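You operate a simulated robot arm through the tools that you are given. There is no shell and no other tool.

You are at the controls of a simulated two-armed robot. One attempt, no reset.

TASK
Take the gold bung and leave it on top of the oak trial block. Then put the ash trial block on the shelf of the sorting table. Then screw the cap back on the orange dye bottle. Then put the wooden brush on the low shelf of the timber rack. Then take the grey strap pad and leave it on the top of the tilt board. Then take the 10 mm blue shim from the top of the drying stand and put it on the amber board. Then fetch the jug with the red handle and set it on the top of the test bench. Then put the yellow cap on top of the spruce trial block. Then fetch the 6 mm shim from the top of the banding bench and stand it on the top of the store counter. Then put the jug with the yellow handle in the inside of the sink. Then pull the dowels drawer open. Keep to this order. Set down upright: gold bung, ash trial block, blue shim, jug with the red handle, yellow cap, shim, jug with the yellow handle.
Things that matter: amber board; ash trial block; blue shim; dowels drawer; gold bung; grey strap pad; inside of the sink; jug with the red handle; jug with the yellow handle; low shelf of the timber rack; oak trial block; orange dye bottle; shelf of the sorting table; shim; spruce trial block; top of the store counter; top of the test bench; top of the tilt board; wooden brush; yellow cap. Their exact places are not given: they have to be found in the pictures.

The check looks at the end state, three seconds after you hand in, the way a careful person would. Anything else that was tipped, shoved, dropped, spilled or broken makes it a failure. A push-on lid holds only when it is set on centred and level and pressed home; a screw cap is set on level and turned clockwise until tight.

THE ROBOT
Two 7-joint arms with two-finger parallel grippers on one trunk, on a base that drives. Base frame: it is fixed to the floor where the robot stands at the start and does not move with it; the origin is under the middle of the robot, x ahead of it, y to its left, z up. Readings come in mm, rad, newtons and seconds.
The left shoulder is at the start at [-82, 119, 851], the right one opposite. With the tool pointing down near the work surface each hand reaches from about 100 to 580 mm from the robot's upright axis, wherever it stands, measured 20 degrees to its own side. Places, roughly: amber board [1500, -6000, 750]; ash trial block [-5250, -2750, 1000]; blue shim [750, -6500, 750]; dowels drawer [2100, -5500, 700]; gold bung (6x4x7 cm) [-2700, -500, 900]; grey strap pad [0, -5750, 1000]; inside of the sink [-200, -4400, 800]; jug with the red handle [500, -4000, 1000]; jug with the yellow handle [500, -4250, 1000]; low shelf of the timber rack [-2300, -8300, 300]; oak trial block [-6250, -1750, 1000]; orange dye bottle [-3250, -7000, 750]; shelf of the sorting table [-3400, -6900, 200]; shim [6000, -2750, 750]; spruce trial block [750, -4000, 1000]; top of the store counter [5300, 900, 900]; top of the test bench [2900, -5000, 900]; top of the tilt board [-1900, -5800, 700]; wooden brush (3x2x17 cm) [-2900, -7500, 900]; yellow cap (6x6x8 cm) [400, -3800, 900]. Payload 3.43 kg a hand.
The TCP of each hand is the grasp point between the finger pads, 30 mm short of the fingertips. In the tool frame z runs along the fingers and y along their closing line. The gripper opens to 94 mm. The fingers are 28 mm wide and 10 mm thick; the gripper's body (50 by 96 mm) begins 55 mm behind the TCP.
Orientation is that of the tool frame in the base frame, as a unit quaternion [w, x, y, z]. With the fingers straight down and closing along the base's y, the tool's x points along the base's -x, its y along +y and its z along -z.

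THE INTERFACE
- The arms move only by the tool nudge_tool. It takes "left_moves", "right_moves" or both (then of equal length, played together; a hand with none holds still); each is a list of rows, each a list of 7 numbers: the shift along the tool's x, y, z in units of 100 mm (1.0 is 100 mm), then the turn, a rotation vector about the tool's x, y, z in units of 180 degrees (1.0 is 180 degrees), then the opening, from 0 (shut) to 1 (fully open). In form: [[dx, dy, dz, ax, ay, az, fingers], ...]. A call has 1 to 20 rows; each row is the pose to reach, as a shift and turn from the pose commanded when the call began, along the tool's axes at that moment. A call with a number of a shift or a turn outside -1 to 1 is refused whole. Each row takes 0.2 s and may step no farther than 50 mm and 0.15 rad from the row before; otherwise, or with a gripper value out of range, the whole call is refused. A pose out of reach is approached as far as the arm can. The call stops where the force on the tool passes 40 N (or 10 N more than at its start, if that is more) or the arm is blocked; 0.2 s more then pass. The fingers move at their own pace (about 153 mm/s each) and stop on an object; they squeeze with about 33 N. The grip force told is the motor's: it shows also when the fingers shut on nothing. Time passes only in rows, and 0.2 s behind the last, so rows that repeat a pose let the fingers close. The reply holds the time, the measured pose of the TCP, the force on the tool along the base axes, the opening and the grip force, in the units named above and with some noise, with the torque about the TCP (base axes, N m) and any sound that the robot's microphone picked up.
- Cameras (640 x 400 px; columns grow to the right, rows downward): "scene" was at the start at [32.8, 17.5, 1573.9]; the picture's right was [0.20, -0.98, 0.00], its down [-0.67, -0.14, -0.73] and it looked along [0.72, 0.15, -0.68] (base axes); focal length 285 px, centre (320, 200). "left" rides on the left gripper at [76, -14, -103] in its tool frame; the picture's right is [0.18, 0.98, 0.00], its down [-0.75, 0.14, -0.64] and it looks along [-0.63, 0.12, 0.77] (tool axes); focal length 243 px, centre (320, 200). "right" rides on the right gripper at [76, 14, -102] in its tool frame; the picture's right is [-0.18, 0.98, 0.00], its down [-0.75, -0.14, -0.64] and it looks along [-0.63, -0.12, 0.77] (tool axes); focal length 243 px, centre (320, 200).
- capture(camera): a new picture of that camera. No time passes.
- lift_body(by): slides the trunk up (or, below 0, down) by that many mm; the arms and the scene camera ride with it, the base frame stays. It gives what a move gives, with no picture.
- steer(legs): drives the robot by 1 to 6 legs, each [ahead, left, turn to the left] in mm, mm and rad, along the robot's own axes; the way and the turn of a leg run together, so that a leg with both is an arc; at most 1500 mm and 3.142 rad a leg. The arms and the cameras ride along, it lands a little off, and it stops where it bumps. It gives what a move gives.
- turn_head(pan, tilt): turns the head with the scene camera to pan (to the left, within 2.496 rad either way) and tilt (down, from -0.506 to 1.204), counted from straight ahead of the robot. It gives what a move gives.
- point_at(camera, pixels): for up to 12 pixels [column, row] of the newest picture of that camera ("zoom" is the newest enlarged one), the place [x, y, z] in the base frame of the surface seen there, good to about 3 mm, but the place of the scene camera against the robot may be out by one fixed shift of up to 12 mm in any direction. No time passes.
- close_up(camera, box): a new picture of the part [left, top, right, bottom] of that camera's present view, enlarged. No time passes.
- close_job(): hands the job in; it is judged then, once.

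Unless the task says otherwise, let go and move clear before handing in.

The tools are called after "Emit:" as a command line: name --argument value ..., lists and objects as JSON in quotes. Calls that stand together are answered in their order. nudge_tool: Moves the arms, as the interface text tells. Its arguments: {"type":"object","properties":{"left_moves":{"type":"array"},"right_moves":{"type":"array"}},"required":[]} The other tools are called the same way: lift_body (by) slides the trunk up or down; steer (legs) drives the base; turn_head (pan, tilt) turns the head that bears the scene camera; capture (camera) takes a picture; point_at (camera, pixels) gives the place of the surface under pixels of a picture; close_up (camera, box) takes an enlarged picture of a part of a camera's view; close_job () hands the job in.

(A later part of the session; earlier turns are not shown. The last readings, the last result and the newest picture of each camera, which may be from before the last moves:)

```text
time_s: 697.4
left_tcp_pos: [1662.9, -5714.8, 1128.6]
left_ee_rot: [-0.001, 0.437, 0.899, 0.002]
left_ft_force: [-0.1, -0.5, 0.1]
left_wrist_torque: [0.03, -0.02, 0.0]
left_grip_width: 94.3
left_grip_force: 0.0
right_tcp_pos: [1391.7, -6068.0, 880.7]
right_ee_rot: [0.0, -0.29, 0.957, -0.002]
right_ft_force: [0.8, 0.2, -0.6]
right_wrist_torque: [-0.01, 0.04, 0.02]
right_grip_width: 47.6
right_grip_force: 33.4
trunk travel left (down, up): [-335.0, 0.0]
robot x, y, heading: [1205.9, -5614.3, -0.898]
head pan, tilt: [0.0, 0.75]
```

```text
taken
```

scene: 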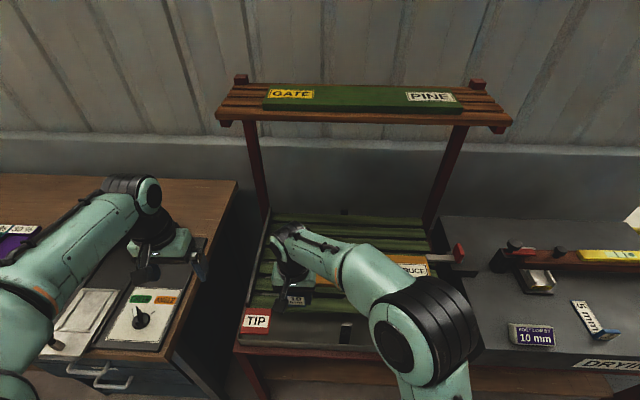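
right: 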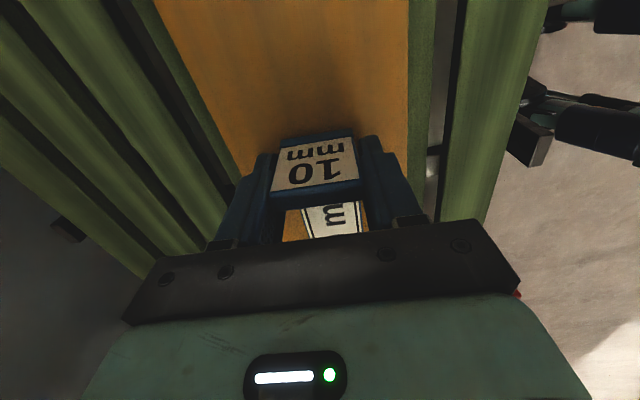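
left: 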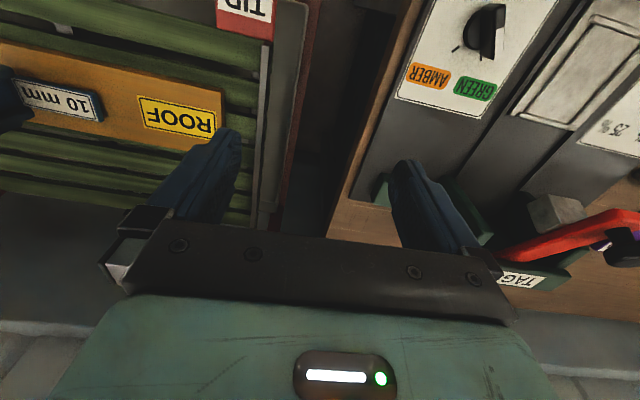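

Well aligned, with the strip lying along the board. I'll touch down.

Emit:
nudge_tool --right_moves '[[0, 0, 0.03, 0, 0, 0, 0.1], [0, 0, 0.06, 0, 0, 0, 0.1]]'

Emit:
nudge_tool --right_moves '[[0, 0, 0.015, 0, 0, 0, 0.1], [0, 0, 0.03, 0, 0, 0, 0.1]]'

Emit:
nudge_tool --right_moves '[[0, 0, 0.01, 0, 0, 0, 0.1], [0, 0, 0.02, 0, 0, 0, 0.1]]'

```text
time_s: 698.0
left_tcp_pos: [1663.4, -5715.5, 1128.8]
left_ee_rot: [-0.001, 0.438, 0.899, 0.003]
left_ft_force: [-0.2, 0.0, 0.5]
left_wrist_torque: [0.01, 0.05, 0.01]
left_grip_width: 94.3
left_grip_force: 0.1
right_tcp_pos: [1391.4, -6068.1, 875.2]
right_ee_rot: [0.0, -0.292, 0.957, -0.002]
right_ft_force: [0.4, 0.0, -1.4]
right_wrist_torque: [0.0, 0.01, 0.0]
right_grip_width: 47.3
right_grip_force: 33.0
trunk travel left (down, up): [-335.0, 0.0]
robot x, y, heading: [1206.8, -5612.0, -0.898]
head pan, tilt: [0.0, 0.75]
```

```text
time_s: 698.6
left_tcp_pos: [1662.8, -5715.9, 1128.5]
left_ee_rot: [0.0, 0.438, 0.899, 0.001]
left_ft_force: [0.3, -0.3, 0.0]
left_wrist_torque: [0.03, 0.02, 0.01]
left_grip_width: 93.7
left_grip_force: 0.0
right_tcp_pos: [1389.8, -6068.0, 872.3]
right_ee_rot: [0.0, -0.291, 0.957, -0.001]
right_ft_force: [-0.7, -0.1, -1.0]
right_wrist_torque: [-0.02, 0.02, 0.01]
right_grip_width: 47.3
right_grip_force: 33.4
trunk travel left (down, up): [-335.0, 0.0]
robot x, y, heading: [1205.2, -5609.9, -0.894]
head pan, tilt: [0.0, 0.75]
```

```text
time_s: 699.2
left_tcp_pos: [1663.1, -5716.5, 1129.1]
left_ee_rot: [0.001, 0.438, 0.899, 0.002]
left_ft_force: [-0.3, 0.1, 0.1]
left_wrist_torque: [0.02, 0.03, 0.03]
left_grip_width: 94.1
left_grip_force: 0.1
right_tcp_pos: [1391.8, -6068.0, 871.9]
right_ee_rot: [0.001, -0.291, 0.957, -0.003]
right_ft_force: [-2.3, -2.3, 9.3]
right_wrist_torque: [0.66, -0.6, 0.03]
right_grip_width: 47.6
right_grip_force: 32.9
trunk travel left (down, up): [-335.0, 0.0]
robot x, y, heading: [1207.3, -5605.4, -0.899]
head pan, tilt: [0.0, 0.75]
```

Contact (9 N). I'll ease off, release, and rise.

Emit:
nudge_tool --right_moves '[[0, 0, -0.01, 0, 0, 0, 0.1], [0, 0, -0.01, 0, 0, 0, 0.5], [0, 0, -0.01, 0, 0, 0, 0.8], [0, 0, -0.3, 0, 0, 0, 0.8], [0, 0, -0.7, 0, 0, 0, 0.8], [0, 0, -1.0, 0, 0, 0, 0.8]]'

Emit:
capture --camera "right"

Emit:
close_up --camera "left" --box '[0, 20, 240, 170]'

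```text
time_s: 700.6
left_tcp_pos: [1662.9, -5716.7, 1129.7]
left_ee_rot: [0.001, 0.438, 0.899, 0.001]
left_ft_force: [0.6, -0.7, -0.5]
left_wrist_torque: [0.06, 0.02, 0.0]
left_grip_width: 94.0
left_grip_force: 0.0
right_tcp_pos: [1389.3, -6067.8, 968.9]
right_ee_rot: [0.0, -0.29, 0.957, -0.002]
right_ft_force: [-0.3, -0.4, 0.4]
right_wrist_torque: [-0.03, 0.01, 0.01]
right_grip_width: 75.0
right_grip_force: 0.0
trunk travel left (down, up): [-335.0, 0.0]
robot x, y, heading: [1208.7, -5609.4, -0.898]
head pan, tilt: [0.0, 0.75]
```

```text
taken
```

right: 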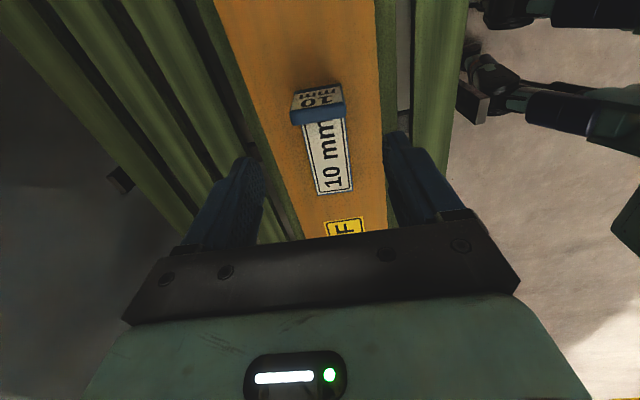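

```text
2.67 times, centred on (120, 95) of left
```

zoom: 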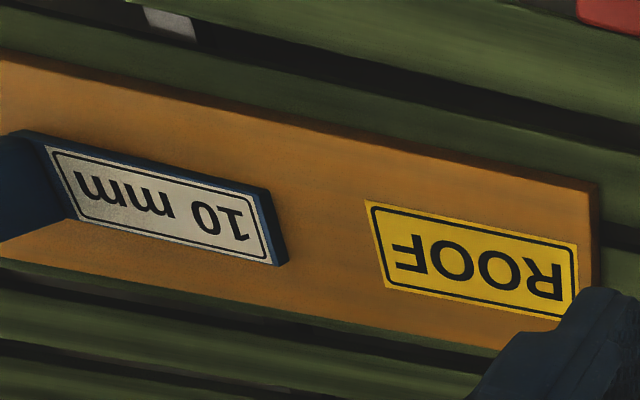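

The shim sits upright along the amber board. I'll pull the hand back, turn it to neutral, and drive to the jug bench.

Emit:
nudge_tool --right_moves '[[0, 0.4, -0.2, 0, 0, 0, 1], [0, 0.8, -0.4, 0, 0, 0, 1], [0, 1.0, -0.6, 0, 0, 0.04, 1], [0, 1.0, -0.6, 0, 0, 0.085, 1], [0, 1.0, -0.6, 0, 0, 0.13, 1], [0, 1.0, -0.6, 0, 0, 0.175, 1], [0, 1.0, -0.6, 0, 0, 0.22, 1], [0, 1.0, -0.6, 0, 0, 0.265, 1], [0, 1.0, -0.6, 0, 0, 0.31, 1], [0, 1.0, -0.6, 0, 0, 0.355, 1], [0, 1.0, -0.6, 0, 0, 0.4, 1], [0, 1.0, -0.6, 0, 0, 0.445, 1], [0, 1.0, -0.6, 0, 0, 0.475, 1]]'

Emit:
steer --legs '[[-450, 0, 0], [0, 0, 1.57]]'

Emit:
turn_head --pan 0.9 --tilt 0.45

Emit:
capture --camera "scene"

Emit:
turn_head --pan 0.0 --tilt 0.4

Emit:
capture --camera "scene"

```text
time_s: 703.4
left_tcp_pos: [1662.7, -5715.8, 1128.9]
left_ee_rot: [0.0, 0.438, 0.899, 0.002]
left_ft_force: [-0.3, 0.7, 0.2]
left_wrist_torque: [0.01, 0.0, 0.01]
left_grip_width: 94.0
left_grip_force: 0.1
right_tcp_pos: [1334.0, -5984.7, 1028.9]
right_ee_rot: [0.001, 0.437, 0.899, -0.002]
right_ft_force: [0.0, -0.1, 0.1]
right_wrist_torque: [0.01, -0.01, -0.02]
right_grip_width: 94.1
right_grip_force: 0.0
trunk travel left (down, up): [-335.0, 0.0]
robot x, y, heading: [1202.4, -5609.4, -0.903]
head pan, tilt: [0.0, 0.75]
```

```text
time_s: 710.0
left_tcp_pos: [1031.7, -4799.8, 1128.3]
left_ee_rot: [-0.001, -0.324, 0.946, 0.001]
left_ft_force: [-0.3, 0.0, -0.6]
left_wrist_torque: [-0.02, 0.0, 0.0]
left_grip_width: 93.7
left_grip_force: 0.1
right_tcp_pos: [1300.3, -5129.2, 1029.8]
right_ee_rot: [0.002, -0.327, 0.945, 0.0]
right_ft_force: [-0.3, 0.5, -0.2]
right_wrist_torque: [-0.01, -0.04, 0.01]
right_grip_width: 94.2
right_grip_force: 0.0
trunk travel left (down, up): [-335.0, 0.0]
robot x, y, heading: [922.5, -5255.2, 0.668]
head pan, tilt: [0.0, 0.75]
```

```text
time_s: 711.2
left_tcp_pos: [1031.6, -4799.7, 1129.4]
left_ee_rot: [-0.001, -0.324, 0.946, 0.001]
left_ft_force: [-0.5, 0.0, 0.0]
left_wrist_torque: [-0.01, -0.02, 0.01]
left_grip_width: 94.1
left_grip_force: 0.1
right_tcp_pos: [1300.6, -5128.7, 1030.1]
right_ee_rot: [0.002, -0.326, 0.945, 0.0]
right_ft_force: [0.2, -0.7, -0.7]
right_wrist_torque: [0.0, 0.0, 0.0]
right_grip_width: 94.1
right_grip_force: 0.1
trunk travel left (down, up): [-335.0, 0.0]
robot x, y, heading: [925.7, -5255.5, 0.666]
head pan, tilt: [0.901, 0.45]
```

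```text
taken
```

scene: 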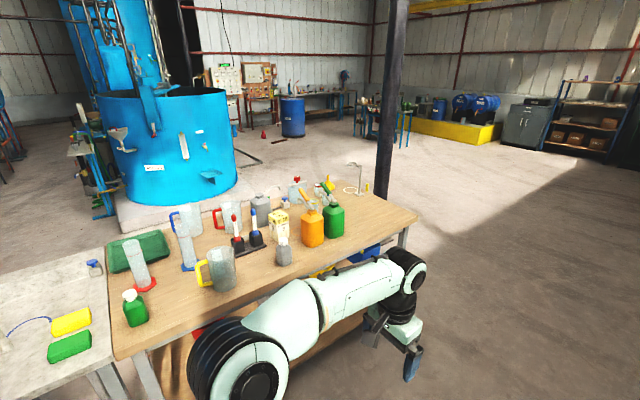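

```text
time_s: 712.4
left_tcp_pos: [1032.0, -4799.4, 1128.6]
left_ee_rot: [-0.001, -0.324, 0.946, 0.001]
left_ft_force: [-0.1, -0.3, 0.3]
left_wrist_torque: [-0.01, 0.03, 0.01]
left_grip_width: 94.0
left_grip_force: 0.1
right_tcp_pos: [1299.3, -5128.9, 1029.7]
right_ee_rot: [0.002, -0.326, 0.945, 0.0]
right_ft_force: [-0.7, 0.6, -0.4]
right_wrist_torque: [-0.02, 0.0, 0.03]
right_grip_width: 94.2
right_grip_force: 0.1
trunk travel left (down, up): [-335.0, 0.0]
robot x, y, heading: [924.4, -5252.4, 0.67]
head pan, tilt: [0.0, 0.4]
```

```text
taken
```

scene: 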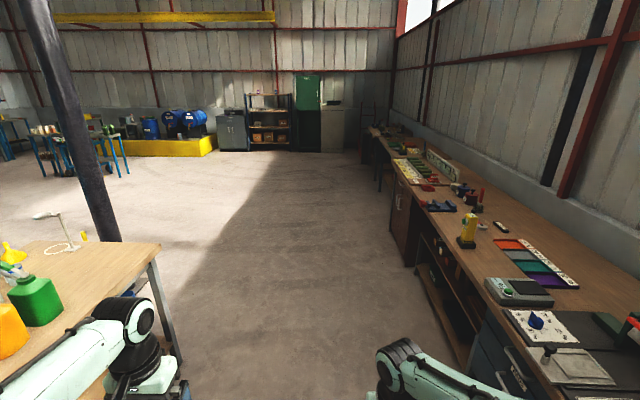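

The jug bench: a clear jug with a red handle at about (225,218), and one with a yellow handle at (220,268). I'll zoom in.

Emit:
turn_head --pan 0.9 --tilt 0.5

Emit:
capture --camera "scene"

Emit:
close_up --camera "scene" --box '[80, 140, 360, 310]'

```text
time_s: 713.6
left_tcp_pos: [1032.5, -4799.2, 1129.4]
left_ee_rot: [-0.001, -0.324, 0.946, 0.001]
left_ft_force: [0.2, 0.6, -0.2]
left_wrist_torque: [-0.02, 0.01, 0.01]
left_grip_width: 94.0
left_grip_force: 0.1
right_tcp_pos: [1300.2, -5129.0, 1030.1]
right_ee_rot: [0.002, -0.326, 0.945, 0.0]
right_ft_force: [0.5, 0.3, -0.2]
right_wrist_torque: [0.0, 0.0, -0.02]
right_grip_width: 93.8
right_grip_force: 0.1
trunk travel left (down, up): [-335.0, 0.0]
robot x, y, heading: [927.3, -5258.2, 0.668]
head pan, tilt: [0.901, 0.499]
```

```text
taken
```

scene: 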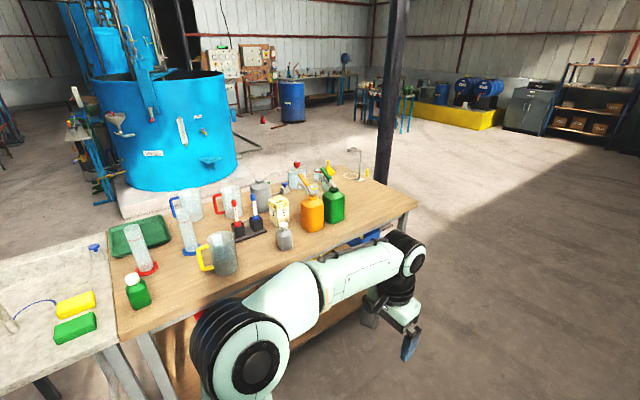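

```text
2.29 times, centred on (220, 225) of scene
```

zoom: 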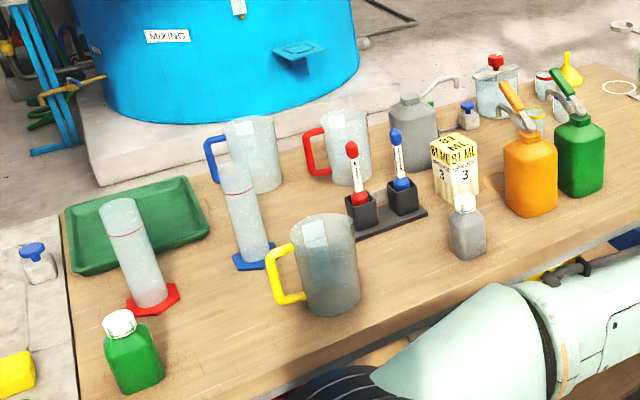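

Emit:
point_at --camera "zoom" --pixels '[[345, 130], [350, 180], [315, 150], [318, 175], [325, 240], [325, 305], [285, 285], [245, 130], [455, 150], [570, 70], [495, 65], [543, 80]]'

Emit:
point_at --camera "scene" --pixels '[[415, 208], [120, 335], [110, 255], [345, 180], [150, 380], [270, 275], [200, 180], [355, 165], [60, 260], [320, 250], [90, 350], [100, 250]]'

```text
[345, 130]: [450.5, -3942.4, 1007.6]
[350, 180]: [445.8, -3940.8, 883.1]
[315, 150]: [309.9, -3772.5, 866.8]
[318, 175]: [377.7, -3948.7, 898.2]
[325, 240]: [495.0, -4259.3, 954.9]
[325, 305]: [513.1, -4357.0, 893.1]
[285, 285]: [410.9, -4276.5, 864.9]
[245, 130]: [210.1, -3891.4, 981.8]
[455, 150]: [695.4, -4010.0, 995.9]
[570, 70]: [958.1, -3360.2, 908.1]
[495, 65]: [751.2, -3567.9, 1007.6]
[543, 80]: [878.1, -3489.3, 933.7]
```

```text
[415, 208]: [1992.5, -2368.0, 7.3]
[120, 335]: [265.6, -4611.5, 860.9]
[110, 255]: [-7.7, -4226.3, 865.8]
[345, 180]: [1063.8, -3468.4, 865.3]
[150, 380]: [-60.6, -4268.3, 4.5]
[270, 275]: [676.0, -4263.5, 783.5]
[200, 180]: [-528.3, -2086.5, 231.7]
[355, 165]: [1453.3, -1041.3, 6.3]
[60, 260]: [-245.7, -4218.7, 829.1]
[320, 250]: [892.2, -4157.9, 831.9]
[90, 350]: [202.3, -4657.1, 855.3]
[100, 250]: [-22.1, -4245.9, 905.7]
```

The red jug stands near the bench's back edge, so I have to reach it from the other (vat) side. I'll drive round the bench's far end and the pillar.

Emit:
steer --legs '[[0, 0, 0.191], [1264, 0, 0], [0, 0, 0.345], [1393, 0, 0], [0, 0, 0.689], [1107, 0, 0]]'

Emit:
steer --legs '[[0, 0, 1.348], [1005, 0, 0], [0, 0, 0.917], [1000, 0, 0]]'

Emit:
turn_head --pan 0.5 --tilt 0.5

Emit:
capture --camera "scene"

```text
time_s: 735.4
left_tcp_pos: [1510.4, -1697.6, 1127.6]
left_ee_rot: [0.003, 0.811, -0.586, -0.001]
left_ft_force: [-0.5, 0.1, -0.6]
left_wrist_torque: [0.02, 0.0, -0.01]
left_grip_width: 93.9
left_grip_force: 0.0
right_tcp_pos: [1911.1, -1555.8, 1028.4]
right_ee_rot: [-0.002, 0.813, -0.582, -0.001]
right_ft_force: [-0.4, 0.5, -1.1]
right_wrist_torque: [0.0, -0.03, 0.0]
right_grip_width: 94.2
right_grip_force: 0.0
trunk travel left (down, up): [-335.0, 0.0]
robot x, y, heading: [1906.4, -1947.6, 1.899]
head pan, tilt: [0.901, 0.499]
```

```text
time_s: 751.0
left_tcp_pos: [449.6, -3363.1, 1128.2]
left_ee_rot: [0.001, 0.875, 0.484, 0.001]
left_ft_force: [-0.3, 0.7, 0.8]
left_wrist_torque: [-0.01, -0.01, 0.02]
left_grip_width: 93.8
left_grip_force: 0.0
right_tcp_pos: [84.1, -3144.1, 1029.8]
right_ee_rot: [0.0, 0.874, 0.487, -0.002]
right_ft_force: [0.0, 0.1, 0.6]
right_wrist_torque: [0.0, -0.01, 0.01]
right_grip_width: 94.4
right_grip_force: 0.1
trunk travel left (down, up): [-335.0, 0.0]
robot x, y, heading: [394.7, -2896.1, -2.123]
head pan, tilt: [0.901, 0.499]
```

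```text
time_s: 751.8
left_tcp_pos: [449.1, -3361.8, 1129.9]
left_ee_rot: [0.002, 0.875, 0.484, 0.001]
left_ft_force: [0.1, -0.5, 0.7]
left_wrist_torque: [-0.01, 0.03, -0.02]
left_grip_width: 94.1
left_grip_force: 0.0
right_tcp_pos: [84.8, -3144.4, 1030.0]
right_ee_rot: [-0.001, 0.873, 0.487, -0.001]
right_ft_force: [0.8, 0.0, -0.6]
right_wrist_torque: [-0.01, 0.0, -0.04]
right_grip_width: 94.1
right_grip_force: 0.1
trunk travel left (down, up): [-335.0, 0.0]
robot x, y, heading: [394.9, -2899.4, -2.126]
head pan, tilt: [0.499, 0.499]
```

```text
taken
```

scene: 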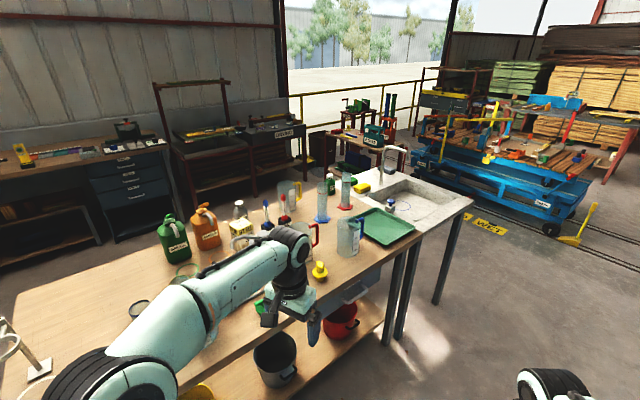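

I'm on the vat side now; I can also see a yellow cap at (320,268). I'll turn to face the bench and step in front of the red jug.

Emit:
steer --legs '[[0, 0, 1.17], [0, -500, 0], [300, 0, 0]]'

Emit:
turn_head --pan 0.0 --tilt 0.65

Emit:
capture --camera "scene"

Emit:
close_up --camera "scene" --box '[180, 130, 480, 320]'

```text
time_s: 761.3
left_tcp_pos: [607.0, -3560.0, 1128.8]
left_ee_rot: [0.0, 0.462, 0.887, 0.002]
left_ft_force: [-0.5, 0.1, -0.8]
left_wrist_torque: [-0.01, 0.02, -0.03]
left_grip_width: 94.1
left_grip_force: 0.1
right_tcp_pos: [263.7, -3810.1, 1030.0]
right_ee_rot: [0.001, 0.461, 0.887, -0.002]
right_ft_force: [1.0, 0.2, 0.5]
right_wrist_torque: [0.02, 0.01, -0.03]
right_grip_width: 94.4
right_grip_force: 0.1
trunk travel left (down, up): [-335.0, 0.0]
robot x, y, heading: [153.8, -3425.5, -0.954]
head pan, tilt: [0.499, 0.499]
```

```text
time_s: 762.2
left_tcp_pos: [606.3, -3559.3, 1129.5]
left_ee_rot: [0.001, 0.463, 0.886, 0.001]
left_ft_force: [0.0, -0.5, -0.5]
left_wrist_torque: [0.0, 0.01, 0.01]
left_grip_width: 93.9
left_grip_force: 0.0
right_tcp_pos: [263.5, -3809.4, 1029.6]
right_ee_rot: [0.002, 0.459, 0.888, -0.001]
right_ft_force: [0.1, 0.3, -0.4]
right_wrist_torque: [-0.01, -0.01, 0.02]
right_grip_width: 94.1
right_grip_force: 0.1
trunk travel left (down, up): [-335.0, 0.0]
robot x, y, heading: [154.1, -3427.9, -0.958]
head pan, tilt: [0.0, 0.649]
```

```text
taken
```

scene: 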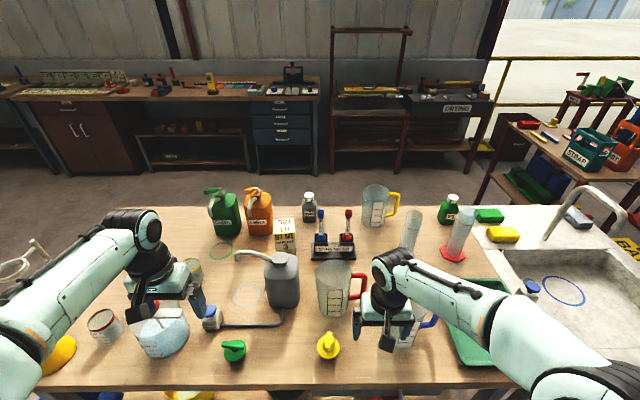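

```text
2.11 times, centred on (330, 225) of scene
```

zoom: 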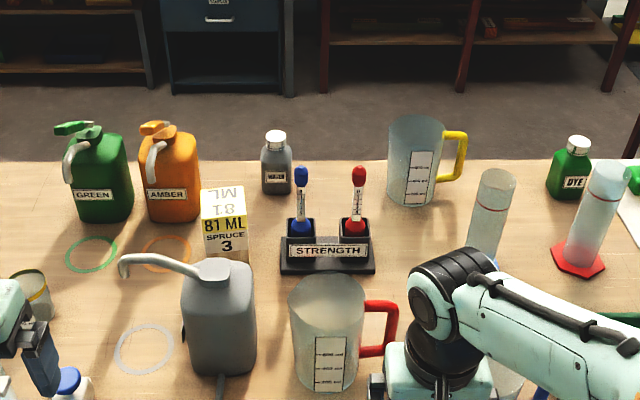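

The red-handled jug is at (340,288), its handle pointing to my right at (360,283). The yellow cap is nearby at (328,345) and the spruce block at (285,235). I'll look with the right wrist camera.

Emit:
capture --camera "right"

Emit:
capture --camera "left"

Emit:
point_at --camera "scene" --pixels '[[322, 288], [340, 310], [352, 275], [366, 283], [366, 295], [360, 272], [350, 300], [335, 265], [328, 340], [328, 355], [285, 222], [300, 385]]'

```text
taken
```

right: 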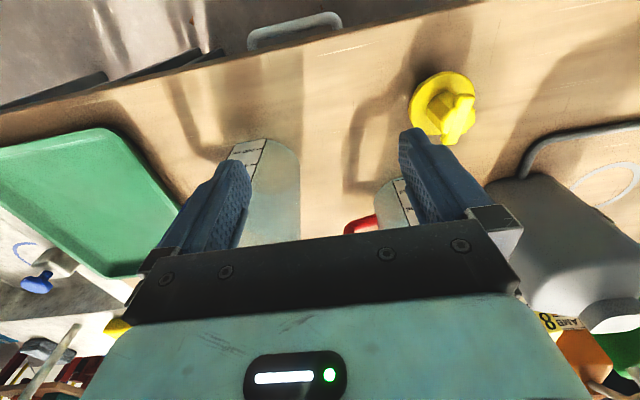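

```text
taken
```

left: 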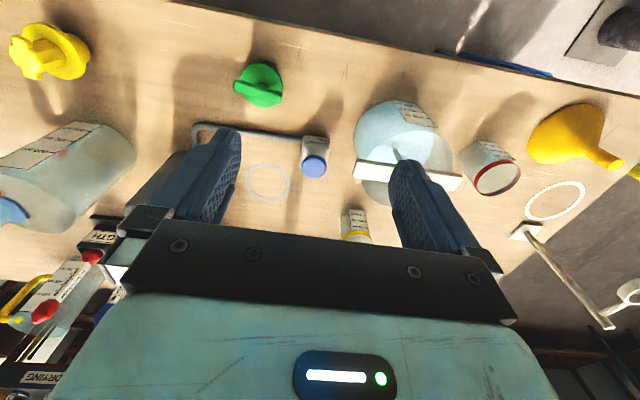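

```text
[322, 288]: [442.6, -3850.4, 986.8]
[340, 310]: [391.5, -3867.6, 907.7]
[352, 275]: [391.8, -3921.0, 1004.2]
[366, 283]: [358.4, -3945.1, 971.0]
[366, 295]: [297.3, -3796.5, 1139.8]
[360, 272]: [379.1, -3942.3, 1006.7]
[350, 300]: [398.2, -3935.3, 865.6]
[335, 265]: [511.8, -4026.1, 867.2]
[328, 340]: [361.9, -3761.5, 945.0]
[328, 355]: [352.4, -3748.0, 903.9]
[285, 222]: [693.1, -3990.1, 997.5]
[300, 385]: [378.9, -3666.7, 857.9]
```

The red jug's centre is about (420,-3890) and its handle sticks out to my right to about (358,-3945), z 900 to 1006. I'll raise the right hand, turn it 90° so the fingers close front-to-back across the handle, and look again.

Emit:
nudge_tool --right_moves '[[0, 0, -0.4, 0, 0, 0, 1], [0, 0, -0.8, 0, 0, 0, 1], [0, 0, -0.8, 0, 0, -0.045, 1], [0, 0, -0.8, 0, 0, -0.09, 1], [0, 0, -0.8, 0, 0, -0.135, 1], [0, 0, -0.8, 0, 0, -0.18, 1], [0, 0, -0.8, 0, 0, -0.225, 1], [0, 0, -0.8, 0, 0, -0.27, 1], [0, 0, -0.8, 0, 0, -0.315, 1], [0, 0, -0.8, 0, 0, -0.36, 1], [0, 0, -0.8, 0, 0, -0.405, 1], [0, 0, -0.8, 0, 0, -0.45, 1], [0, 0, -0.8, 0, 0, -0.495, 1]]'

Emit:
capture --camera "right"

```text
time_s: 765.0
left_tcp_pos: [606.2, -3560.3, 1129.3]
left_ee_rot: [0.001, 0.463, 0.887, 0.001]
left_ft_force: [-0.4, 0.3, -0.4]
left_wrist_torque: [0.0, -0.07, 0.0]
left_grip_width: 93.8
left_grip_force: 0.0
right_tcp_pos: [264.2, -3810.1, 1109.6]
right_ee_rot: [0.0, -0.295, 0.955, -0.002]
right_ft_force: [0.0, 0.5, 0.5]
right_wrist_torque: [-0.01, -0.01, -0.01]
right_grip_width: 94.0
right_grip_force: 0.2
trunk travel left (down, up): [-335.0, 0.0]
robot x, y, heading: [157.5, -3428.2, -0.957]
head pan, tilt: [0.0, 0.649]
```

```text
taken
```

right: 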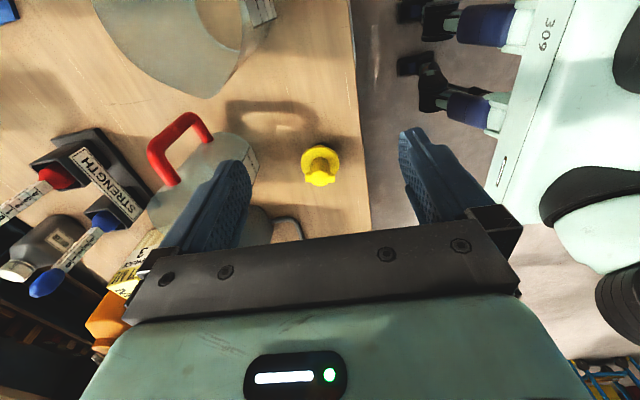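

The handle is visible now at (150-212,115-185). I'll measure points on it.

Emit:
close_up --camera "right" --box '[120, 90, 260, 220]'

Emit:
point_at --camera "right" --pixels '[[178, 122], [195, 120], [203, 130], [210, 138], [165, 138], [155, 150], [158, 165], [170, 180], [190, 116], [150, 205], [230, 140], [185, 160]]'

```text
3.08 times, centred on (190, 155) of right
```

zoom: 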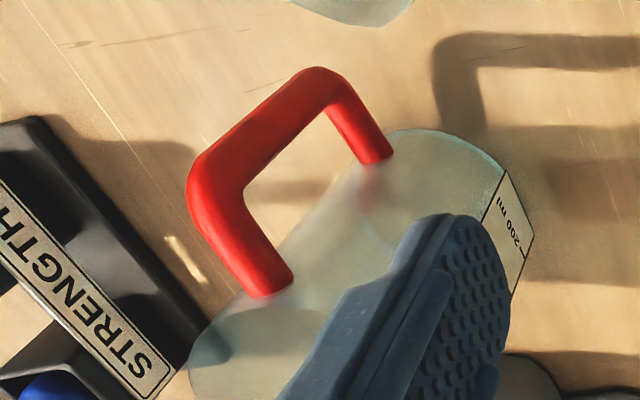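

```text
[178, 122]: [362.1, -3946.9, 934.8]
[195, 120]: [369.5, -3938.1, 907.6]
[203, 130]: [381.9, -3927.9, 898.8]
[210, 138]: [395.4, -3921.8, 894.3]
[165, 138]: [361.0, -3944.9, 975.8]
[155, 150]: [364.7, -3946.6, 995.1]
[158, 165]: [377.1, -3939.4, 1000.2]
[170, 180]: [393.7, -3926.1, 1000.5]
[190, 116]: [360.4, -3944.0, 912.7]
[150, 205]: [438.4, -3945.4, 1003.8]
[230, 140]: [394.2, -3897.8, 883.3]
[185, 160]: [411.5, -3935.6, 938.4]
```

Emit:
point_at --camera "right" --pixels '[[128, 140], [140, 165], [150, 190], [155, 210], [100, 140], [60, 175], [120, 200], [100, 215]]'

```text
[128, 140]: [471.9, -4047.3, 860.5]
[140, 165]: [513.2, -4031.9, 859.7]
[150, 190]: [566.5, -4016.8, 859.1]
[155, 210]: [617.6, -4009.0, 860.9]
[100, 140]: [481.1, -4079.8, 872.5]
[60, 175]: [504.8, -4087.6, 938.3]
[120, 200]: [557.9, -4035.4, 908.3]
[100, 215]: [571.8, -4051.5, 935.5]
```

The STRENGTH rack is well clear. The handle bar is at about (368,-3941), z 907 to 1000. I'm a bit far for the height, so I'll roll forward 150 mm and then place the hand over the handle.

Emit:
steer --legs '[[150, 0, 0]]'

Emit:
capture --camera "right"

```text
time_s: 766.4
left_tcp_pos: [691.4, -3681.1, 1128.1]
left_ee_rot: [0.001, 0.463, 0.886, 0.002]
left_ft_force: [0.1, 0.4, 0.3]
left_wrist_torque: [-0.02, 0.01, -0.01]
left_grip_width: 94.0
left_grip_force: 0.1
right_tcp_pos: [347.4, -3930.4, 1110.0]
right_ee_rot: [0.0, -0.294, 0.956, -0.001]
right_ft_force: [0.4, 0.5, 0.9]
right_wrist_torque: [-0.06, -0.01, 0.0]
right_grip_width: 94.1
right_grip_force: 0.1
trunk travel left (down, up): [-335.0, 0.0]
robot x, y, heading: [244.8, -3549.6, -0.955]
head pan, tilt: [0.0, 0.649]
```

```text
taken
```

right: 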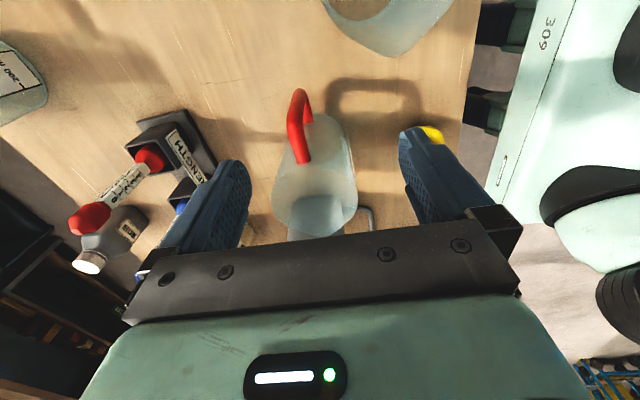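

Emit:
point_at --camera "right" --pixels '[[300, 95], [294, 115], [293, 130], [300, 148], [302, 160], [309, 105], [308, 118], [330, 170], [270, 130], [350, 120]]'

```text
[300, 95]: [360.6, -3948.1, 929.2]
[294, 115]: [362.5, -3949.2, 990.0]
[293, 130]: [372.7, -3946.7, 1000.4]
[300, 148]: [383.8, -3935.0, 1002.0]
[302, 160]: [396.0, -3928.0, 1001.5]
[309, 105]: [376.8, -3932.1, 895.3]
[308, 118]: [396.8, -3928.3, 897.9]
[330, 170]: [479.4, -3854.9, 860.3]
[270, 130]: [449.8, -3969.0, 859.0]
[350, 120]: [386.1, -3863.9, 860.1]
```

Emit:
nudge_tool --right_moves '[[-0.09, -0.233, 0, 0, 0, 0.005, 1], [-0.09, -0.233, 0.4, 0, 0, 0.005, 1], [-0.09, -0.233, 0.8, 0, 0, 0.005, 1], [-0.09, -0.233, 1.0, 0, 0, 0.005, 1]]'

Emit:
capture --camera "right"

Emit:
close_up --camera "scene" --box '[230, 180, 450, 340]'

```text
time_s: 767.4
left_tcp_pos: [692.3, -3681.7, 1129.9]
left_ee_rot: [0.0, 0.463, 0.886, 0.002]
left_ft_force: [-0.3, -0.1, 0.1]
left_wrist_torque: [0.02, 0.02, 0.0]
left_grip_width: 94.0
left_grip_force: 0.1
right_tcp_pos: [368.7, -3946.8, 1009.2]
right_ee_rot: [-0.001, -0.287, 0.958, -0.002]
right_ft_force: [0.1, 0.0, -0.4]
right_wrist_torque: [-0.02, -0.02, 0.0]
right_grip_width: 94.0
right_grip_force: 0.0
trunk travel left (down, up): [-335.0, 0.0]
robot x, y, heading: [238.7, -3550.1, -0.951]
head pan, tilt: [0.0, 0.649]
```

```text
taken
```

right: 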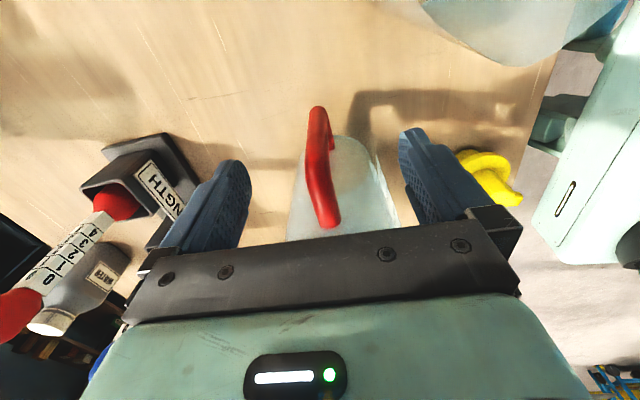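

```text
2.50 times, centred on (340, 260) of scene
```

zoom: 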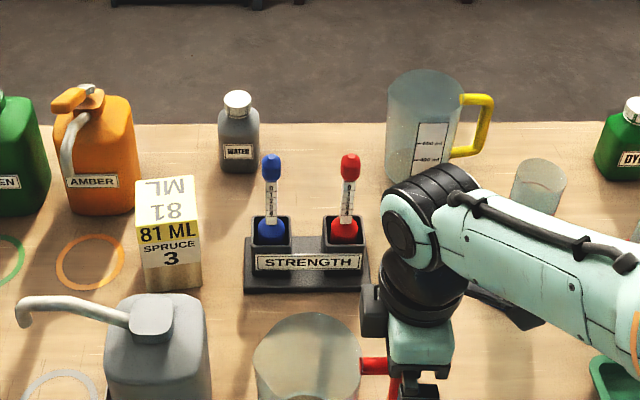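

Emit:
nudge_tool --right_moves '[[0, 0, 0.3, 0, 0, 0, 1], [0, 0, 0.53, 0, 0, 0, 0.8], [0, 0, 0.53, 0, 0, 0, 0], [0, 0, 0.53, 0, 0, 0, 0], [0, 0, 0.53, 0, 0, 0, 0], [0, 0, 0.53, 0, 0, 0, 0]]'

Emit:
capture --camera "right"

```text
time_s: 768.8
left_tcp_pos: [691.8, -3681.9, 1130.2]
left_ee_rot: [0.0, 0.464, 0.886, 0.0]
left_ft_force: [-0.1, 0.1, 0.2]
left_wrist_torque: [-0.01, 0.02, 0.0]
left_grip_width: 93.9
left_grip_force: 0.1
right_tcp_pos: [368.5, -3945.8, 956.4]
right_ee_rot: [-0.001, -0.286, 0.958, -0.002]
right_ft_force: [-0.2, -0.1, 0.7]
right_wrist_torque: [-0.02, 0.04, -0.02]
right_grip_width: 19.0
right_grip_force: 32.8
trunk travel left (down, up): [-335.0, 0.0]
robot x, y, heading: [243.9, -3549.9, -0.954]
head pan, tilt: [0.0, 0.649]
```

```text
taken
```

right: 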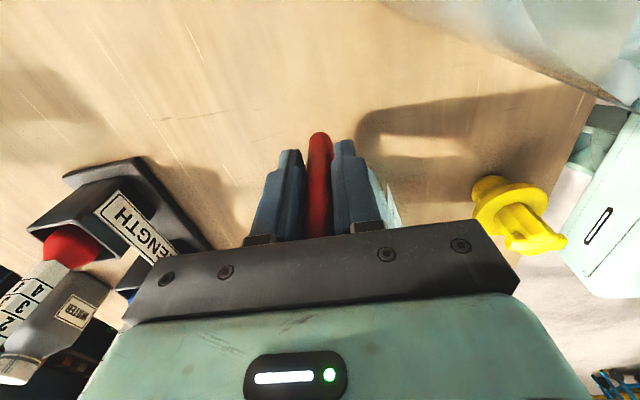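

Handle gripped at 19 mm. I'll lift slowly a few millimetres to test the hold.

Emit:
nudge_tool --right_moves '[[0, 0, -0.05, 0, 0, 0, 0], [0, 0, -0.12, 0, 0, 0, 0], [0, 0, -0.25, 0, 0, 0, 0]]'

Emit:
close_up --camera "scene" --box '[230, 200, 450, 370]'

Emit:
capture --camera "right"

```text
time_s: 769.6
left_tcp_pos: [693.5, -3680.9, 1130.0]
left_ee_rot: [0.001, 0.463, 0.886, 0.001]
left_ft_force: [0.8, -0.8, 0.0]
left_wrist_torque: [-0.01, 0.01, -0.01]
left_grip_width: 94.0
left_grip_force: 0.0
right_tcp_pos: [368.6, -3945.8, 981.8]
right_ee_rot: [0.0, -0.286, 0.958, -0.002]
right_ft_force: [-0.3, -0.9, -0.1]
right_wrist_torque: [-0.05, 0.05, -0.04]
right_grip_width: 19.3
right_grip_force: 33.0
trunk travel left (down, up): [-335.0, 0.0]
robot x, y, heading: [243.3, -3551.2, -0.956]
head pan, tilt: [0.0, 0.649]
```

```text
2.35 times, centred on (340, 285) of scene
```

zoom: 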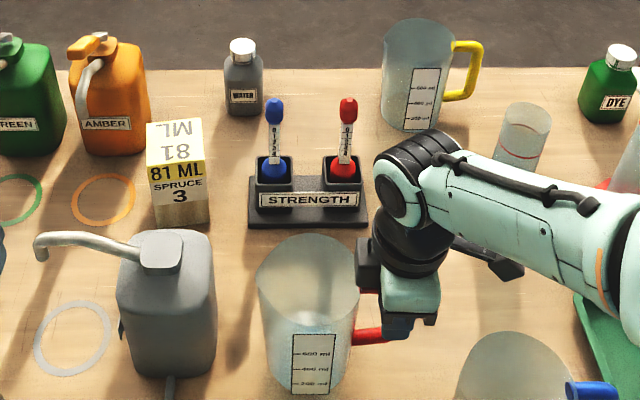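

```text
taken
```

right: 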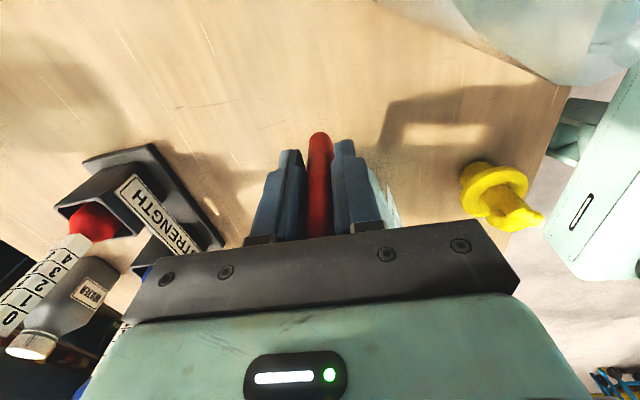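

The jug lifts cleanly. I'll raise it well above the other things and draw it back.

Emit:
nudge_tool --right_moves '[[0, 0, -0.3, 0, 0, 0, 0], [0, 0, -0.7, 0, 0, 0, 0], [0, 0, -1.0, 0, 0, 0, 0]]'

Emit:
nudge_tool --right_moves '[[0, 0, -0.2, 0, 0, 0, 0], [0, 0.2, -0.3, 0, 0, 0, 0], [0, 0.5, -0.4, 0, 0, 0, 0]]'

Emit:
capture --camera "scene"

```text
time_s: 770.4
left_tcp_pos: [691.9, -3682.0, 1129.2]
left_ee_rot: [0.001, 0.463, 0.886, 0.002]
left_ft_force: [-0.2, -0.1, 0.7]
left_wrist_torque: [0.0, -0.02, 0.0]
left_grip_width: 94.0
left_grip_force: 0.0
right_tcp_pos: [368.6, -3945.3, 1081.2]
right_ee_rot: [-0.001, -0.287, 0.958, -0.002]
right_ft_force: [0.8, 0.4, -1.3]
right_wrist_torque: [-0.03, 0.06, -0.03]
right_grip_width: 19.3
right_grip_force: 33.0
trunk travel left (down, up): [-335.0, 0.0]
robot x, y, heading: [239.8, -3553.5, -0.957]
head pan, tilt: [0.0, 0.649]
```

```text
time_s: 771.2
left_tcp_pos: [691.8, -3679.4, 1129.8]
left_ee_rot: [0.001, 0.463, 0.886, 0.001]
left_ft_force: [0.0, -0.2, -0.3]
left_wrist_torque: [-0.01, 0.01, 0.02]
left_grip_width: 93.9
left_grip_force: 0.2
right_tcp_pos: [340.2, -3901.4, 1121.4]
right_ee_rot: [0.0, -0.287, 0.958, -0.002]
right_ft_force: [0.0, 0.9, -1.3]
right_wrist_torque: [-0.05, 0.03, -0.02]
right_grip_width: 19.0
right_grip_force: 32.8
trunk travel left (down, up): [-335.0, 0.0]
robot x, y, heading: [241.3, -3551.3, -0.953]
head pan, tilt: [0.0, 0.649]
```

```text
taken
```

scene: 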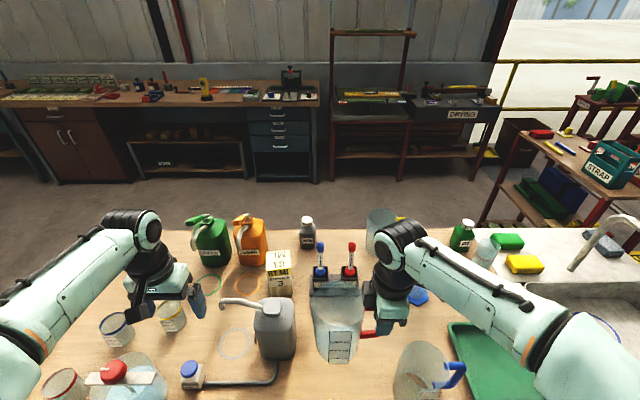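

The jug hangs upright. I'll back away from the bench and drive round the pillar towards the test bench on the east wall.

Emit:
steer --legs '[[-500, 0, 0], [0, 0, 1.811], [1447, 0, 0], [0, 0, -0.756], [1005, 0, 0]]'

Emit:
steer --legs '[[0, 0, -1.349], [1107, 0, 0]]'

Emit:
turn_head --pan 0.1 --tilt 0.35

Emit:
capture --camera "scene"

Emit:
capture --camera "right"

```text
time_s: 792.0
left_tcp_pos: [2209.4, -1606.3, 1129.6]
left_ee_rot: [0.0, -0.046, 0.999, 0.002]
left_ft_force: [-0.5, 0.2, -0.3]
left_wrist_torque: [0.03, 0.01, -0.01]
left_grip_width: 94.0
left_grip_force: 0.1
right_tcp_pos: [2230.1, -2021.9, 1121.4]
right_ee_rot: [-0.001, 0.731, -0.683, 0.002]
right_ft_force: [0.1, -0.1, -0.4]
right_wrist_torque: [-0.08, 0.01, 0.02]
right_grip_width: 19.1
right_grip_force: 33.3
trunk travel left (down, up): [-335.0, 0.0]
robot x, y, heading: [1875.8, -1932.9, 0.101]
head pan, tilt: [0.0, 0.649]
```

```text
time_s: 801.0
left_tcp_pos: [2603.6, -3238.9, 1129.5]
left_ee_rot: [0.001, 0.59, 0.807, 0.0]
left_ft_force: [-0.2, 0.0, -0.5]
left_wrist_torque: [0.03, 0.0, 0.02]
left_grip_width: 94.1
left_grip_force: 0.1
right_tcp_pos: [2203.1, -3346.7, 1122.2]
right_ee_rot: [-0.001, -0.141, 0.99, -0.002]
right_ft_force: [-0.3, -0.2, -1.0]
right_wrist_torque: [-0.02, 0.08, -0.02]
right_grip_width: 19.3
right_grip_force: 33.2
trunk travel left (down, up): [-335.0, 0.0]
robot x, y, heading: [2213.8, -2981.7, -1.257]
head pan, tilt: [0.0, 0.649]
```

```text
time_s: 801.8
left_tcp_pos: [2602.7, -3237.9, 1128.5]
left_ee_rot: [0.001, 0.591, 0.807, 0.001]
left_ft_force: [-0.1, 0.1, 0.2]
left_wrist_torque: [-0.01, 0.04, 0.04]
left_grip_width: 94.1
left_grip_force: 0.2
right_tcp_pos: [2202.1, -3346.7, 1121.4]
right_ee_rot: [-0.001, -0.14, 0.99, -0.002]
right_ft_force: [-0.3, 0.3, -1.1]
right_wrist_torque: [-0.01, 0.06, 0.01]
right_grip_width: 19.3
right_grip_force: 32.8
trunk travel left (down, up): [-335.0, 0.0]
robot x, y, heading: [2211.1, -2979.3, -1.257]
head pan, tilt: [0.099, 0.351]
```

```text
taken
```

scene: 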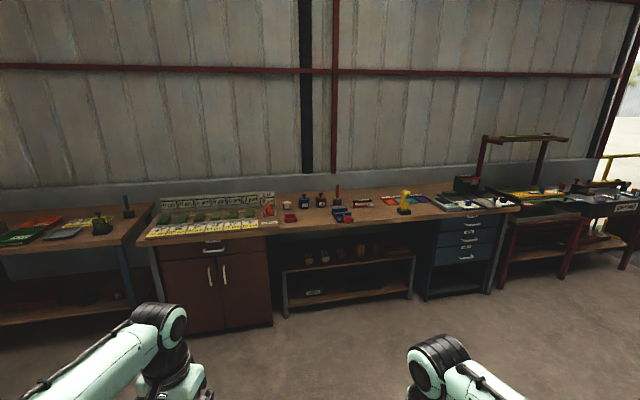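

```text
taken
```

right: 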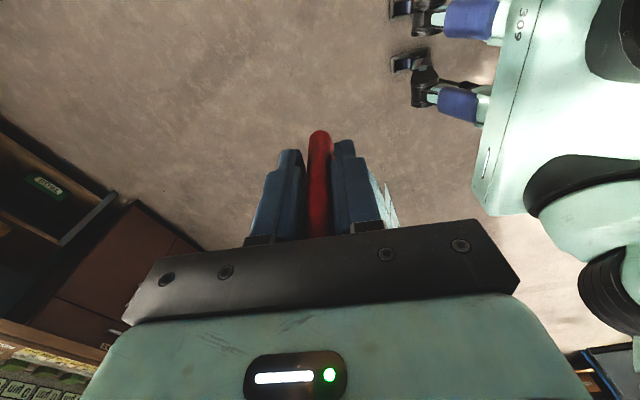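

This long bench is the test bench. I'll zoom in to find a free spot on its top.

Emit:
close_up --camera "scene" --box '[130, 170, 520, 260]'

Emit:
point_at --camera "scene" --pixels '[[145, 240], [280, 235], [350, 225], [440, 220], [380, 212], [420, 215], [515, 208], [330, 215], [300, 225], [370, 205], [270, 230], [250, 310]]'

```text
1.64 times, centred on (325, 215) of scene
```

zoom: 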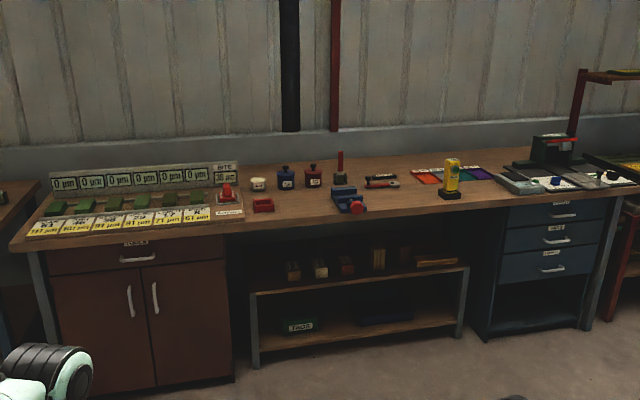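

```text
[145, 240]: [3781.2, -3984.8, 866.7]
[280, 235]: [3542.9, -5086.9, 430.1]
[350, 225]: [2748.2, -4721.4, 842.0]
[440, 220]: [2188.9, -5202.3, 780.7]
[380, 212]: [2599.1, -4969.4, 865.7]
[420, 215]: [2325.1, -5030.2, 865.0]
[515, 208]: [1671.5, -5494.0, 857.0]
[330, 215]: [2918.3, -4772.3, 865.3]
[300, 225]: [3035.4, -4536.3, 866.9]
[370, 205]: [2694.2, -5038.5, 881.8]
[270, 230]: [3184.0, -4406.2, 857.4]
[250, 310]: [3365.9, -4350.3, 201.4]
```

The bench top (z≈866) has a free stretch at about (2600,-4955), between the small vise and the yellow gauge. I'll drive up to it.

Emit:
steer --legs '[[0, 0, -0.209], [1400, 0, 0], [0, 0, 0.517]]'

Emit:
turn_head --pan 0.0 --tilt 0.65

Emit:
capture --camera "scene"

```text
time_s: 811.0
left_tcp_pos: [2799.7, -4501.1, 1129.3]
left_ee_rot: [0.0, 0.465, 0.885, 0.002]
left_ft_force: [0.5, 0.1, 0.4]
left_wrist_torque: [-0.04, 0.0, 0.03]
left_grip_width: 94.1
left_grip_force: 0.1
right_tcp_pos: [2448.0, -4720.2, 1120.9]
right_ee_rot: [0.0, -0.283, 0.959, -0.002]
right_ft_force: [-0.6, -0.3, -0.8]
right_wrist_torque: [-0.04, 0.06, 0.05]
right_grip_width: 18.8
right_grip_force: 33.1
trunk travel left (down, up): [-335.0, 0.0]
robot x, y, heading: [2347.1, -4365.9, -0.964]
head pan, tilt: [0.099, 0.351]
```

```text
time_s: 811.8
left_tcp_pos: [2799.6, -4501.5, 1129.5]
left_ee_rot: [0.0, 0.465, 0.885, 0.001]
left_ft_force: [0.3, -0.4, 0.3]
left_wrist_torque: [-0.02, 0.01, -0.03]
left_grip_width: 94.2
left_grip_force: 0.0
right_tcp_pos: [2447.8, -4720.7, 1121.3]
right_ee_rot: [-0.001, -0.284, 0.959, -0.002]
right_ft_force: [-0.4, 0.2, -0.8]
right_wrist_torque: [-0.05, 0.04, 0.05]
right_grip_width: 18.9
right_grip_force: 33.5
trunk travel left (down, up): [-335.0, 0.0]
robot x, y, heading: [2349.3, -4366.9, -0.964]
head pan, tilt: [0.0, 0.649]
```

```text
taken
```

scene: 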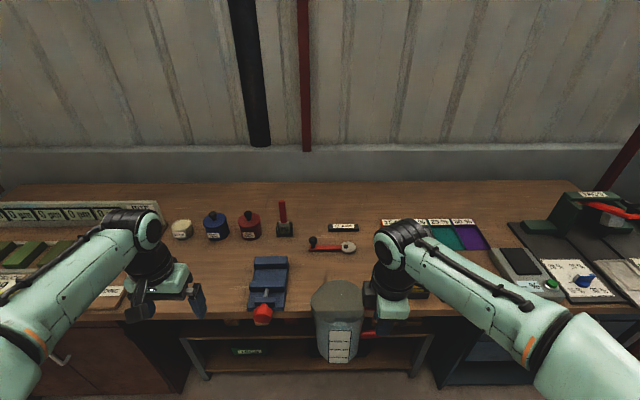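

Emit:
point_at --camera "scene" --pixels '[[330, 265], [350, 275], [310, 285], [290, 290], [262, 318], [300, 312], [365, 262], [335, 245], [420, 295], [440, 285]]'

Emit:
capture --camera "right"

```text
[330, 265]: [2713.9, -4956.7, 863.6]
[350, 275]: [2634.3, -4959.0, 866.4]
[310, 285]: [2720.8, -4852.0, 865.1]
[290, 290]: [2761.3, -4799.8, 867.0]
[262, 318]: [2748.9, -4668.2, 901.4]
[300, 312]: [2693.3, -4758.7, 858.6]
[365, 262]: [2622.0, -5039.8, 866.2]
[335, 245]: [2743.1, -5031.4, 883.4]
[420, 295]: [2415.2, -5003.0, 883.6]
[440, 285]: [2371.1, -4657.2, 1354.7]
```

```text
taken
```

right: 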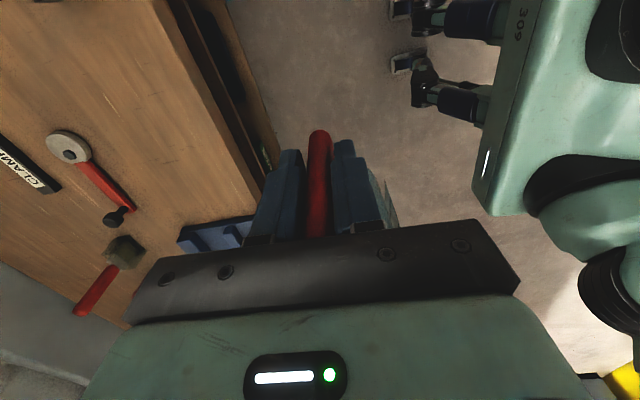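

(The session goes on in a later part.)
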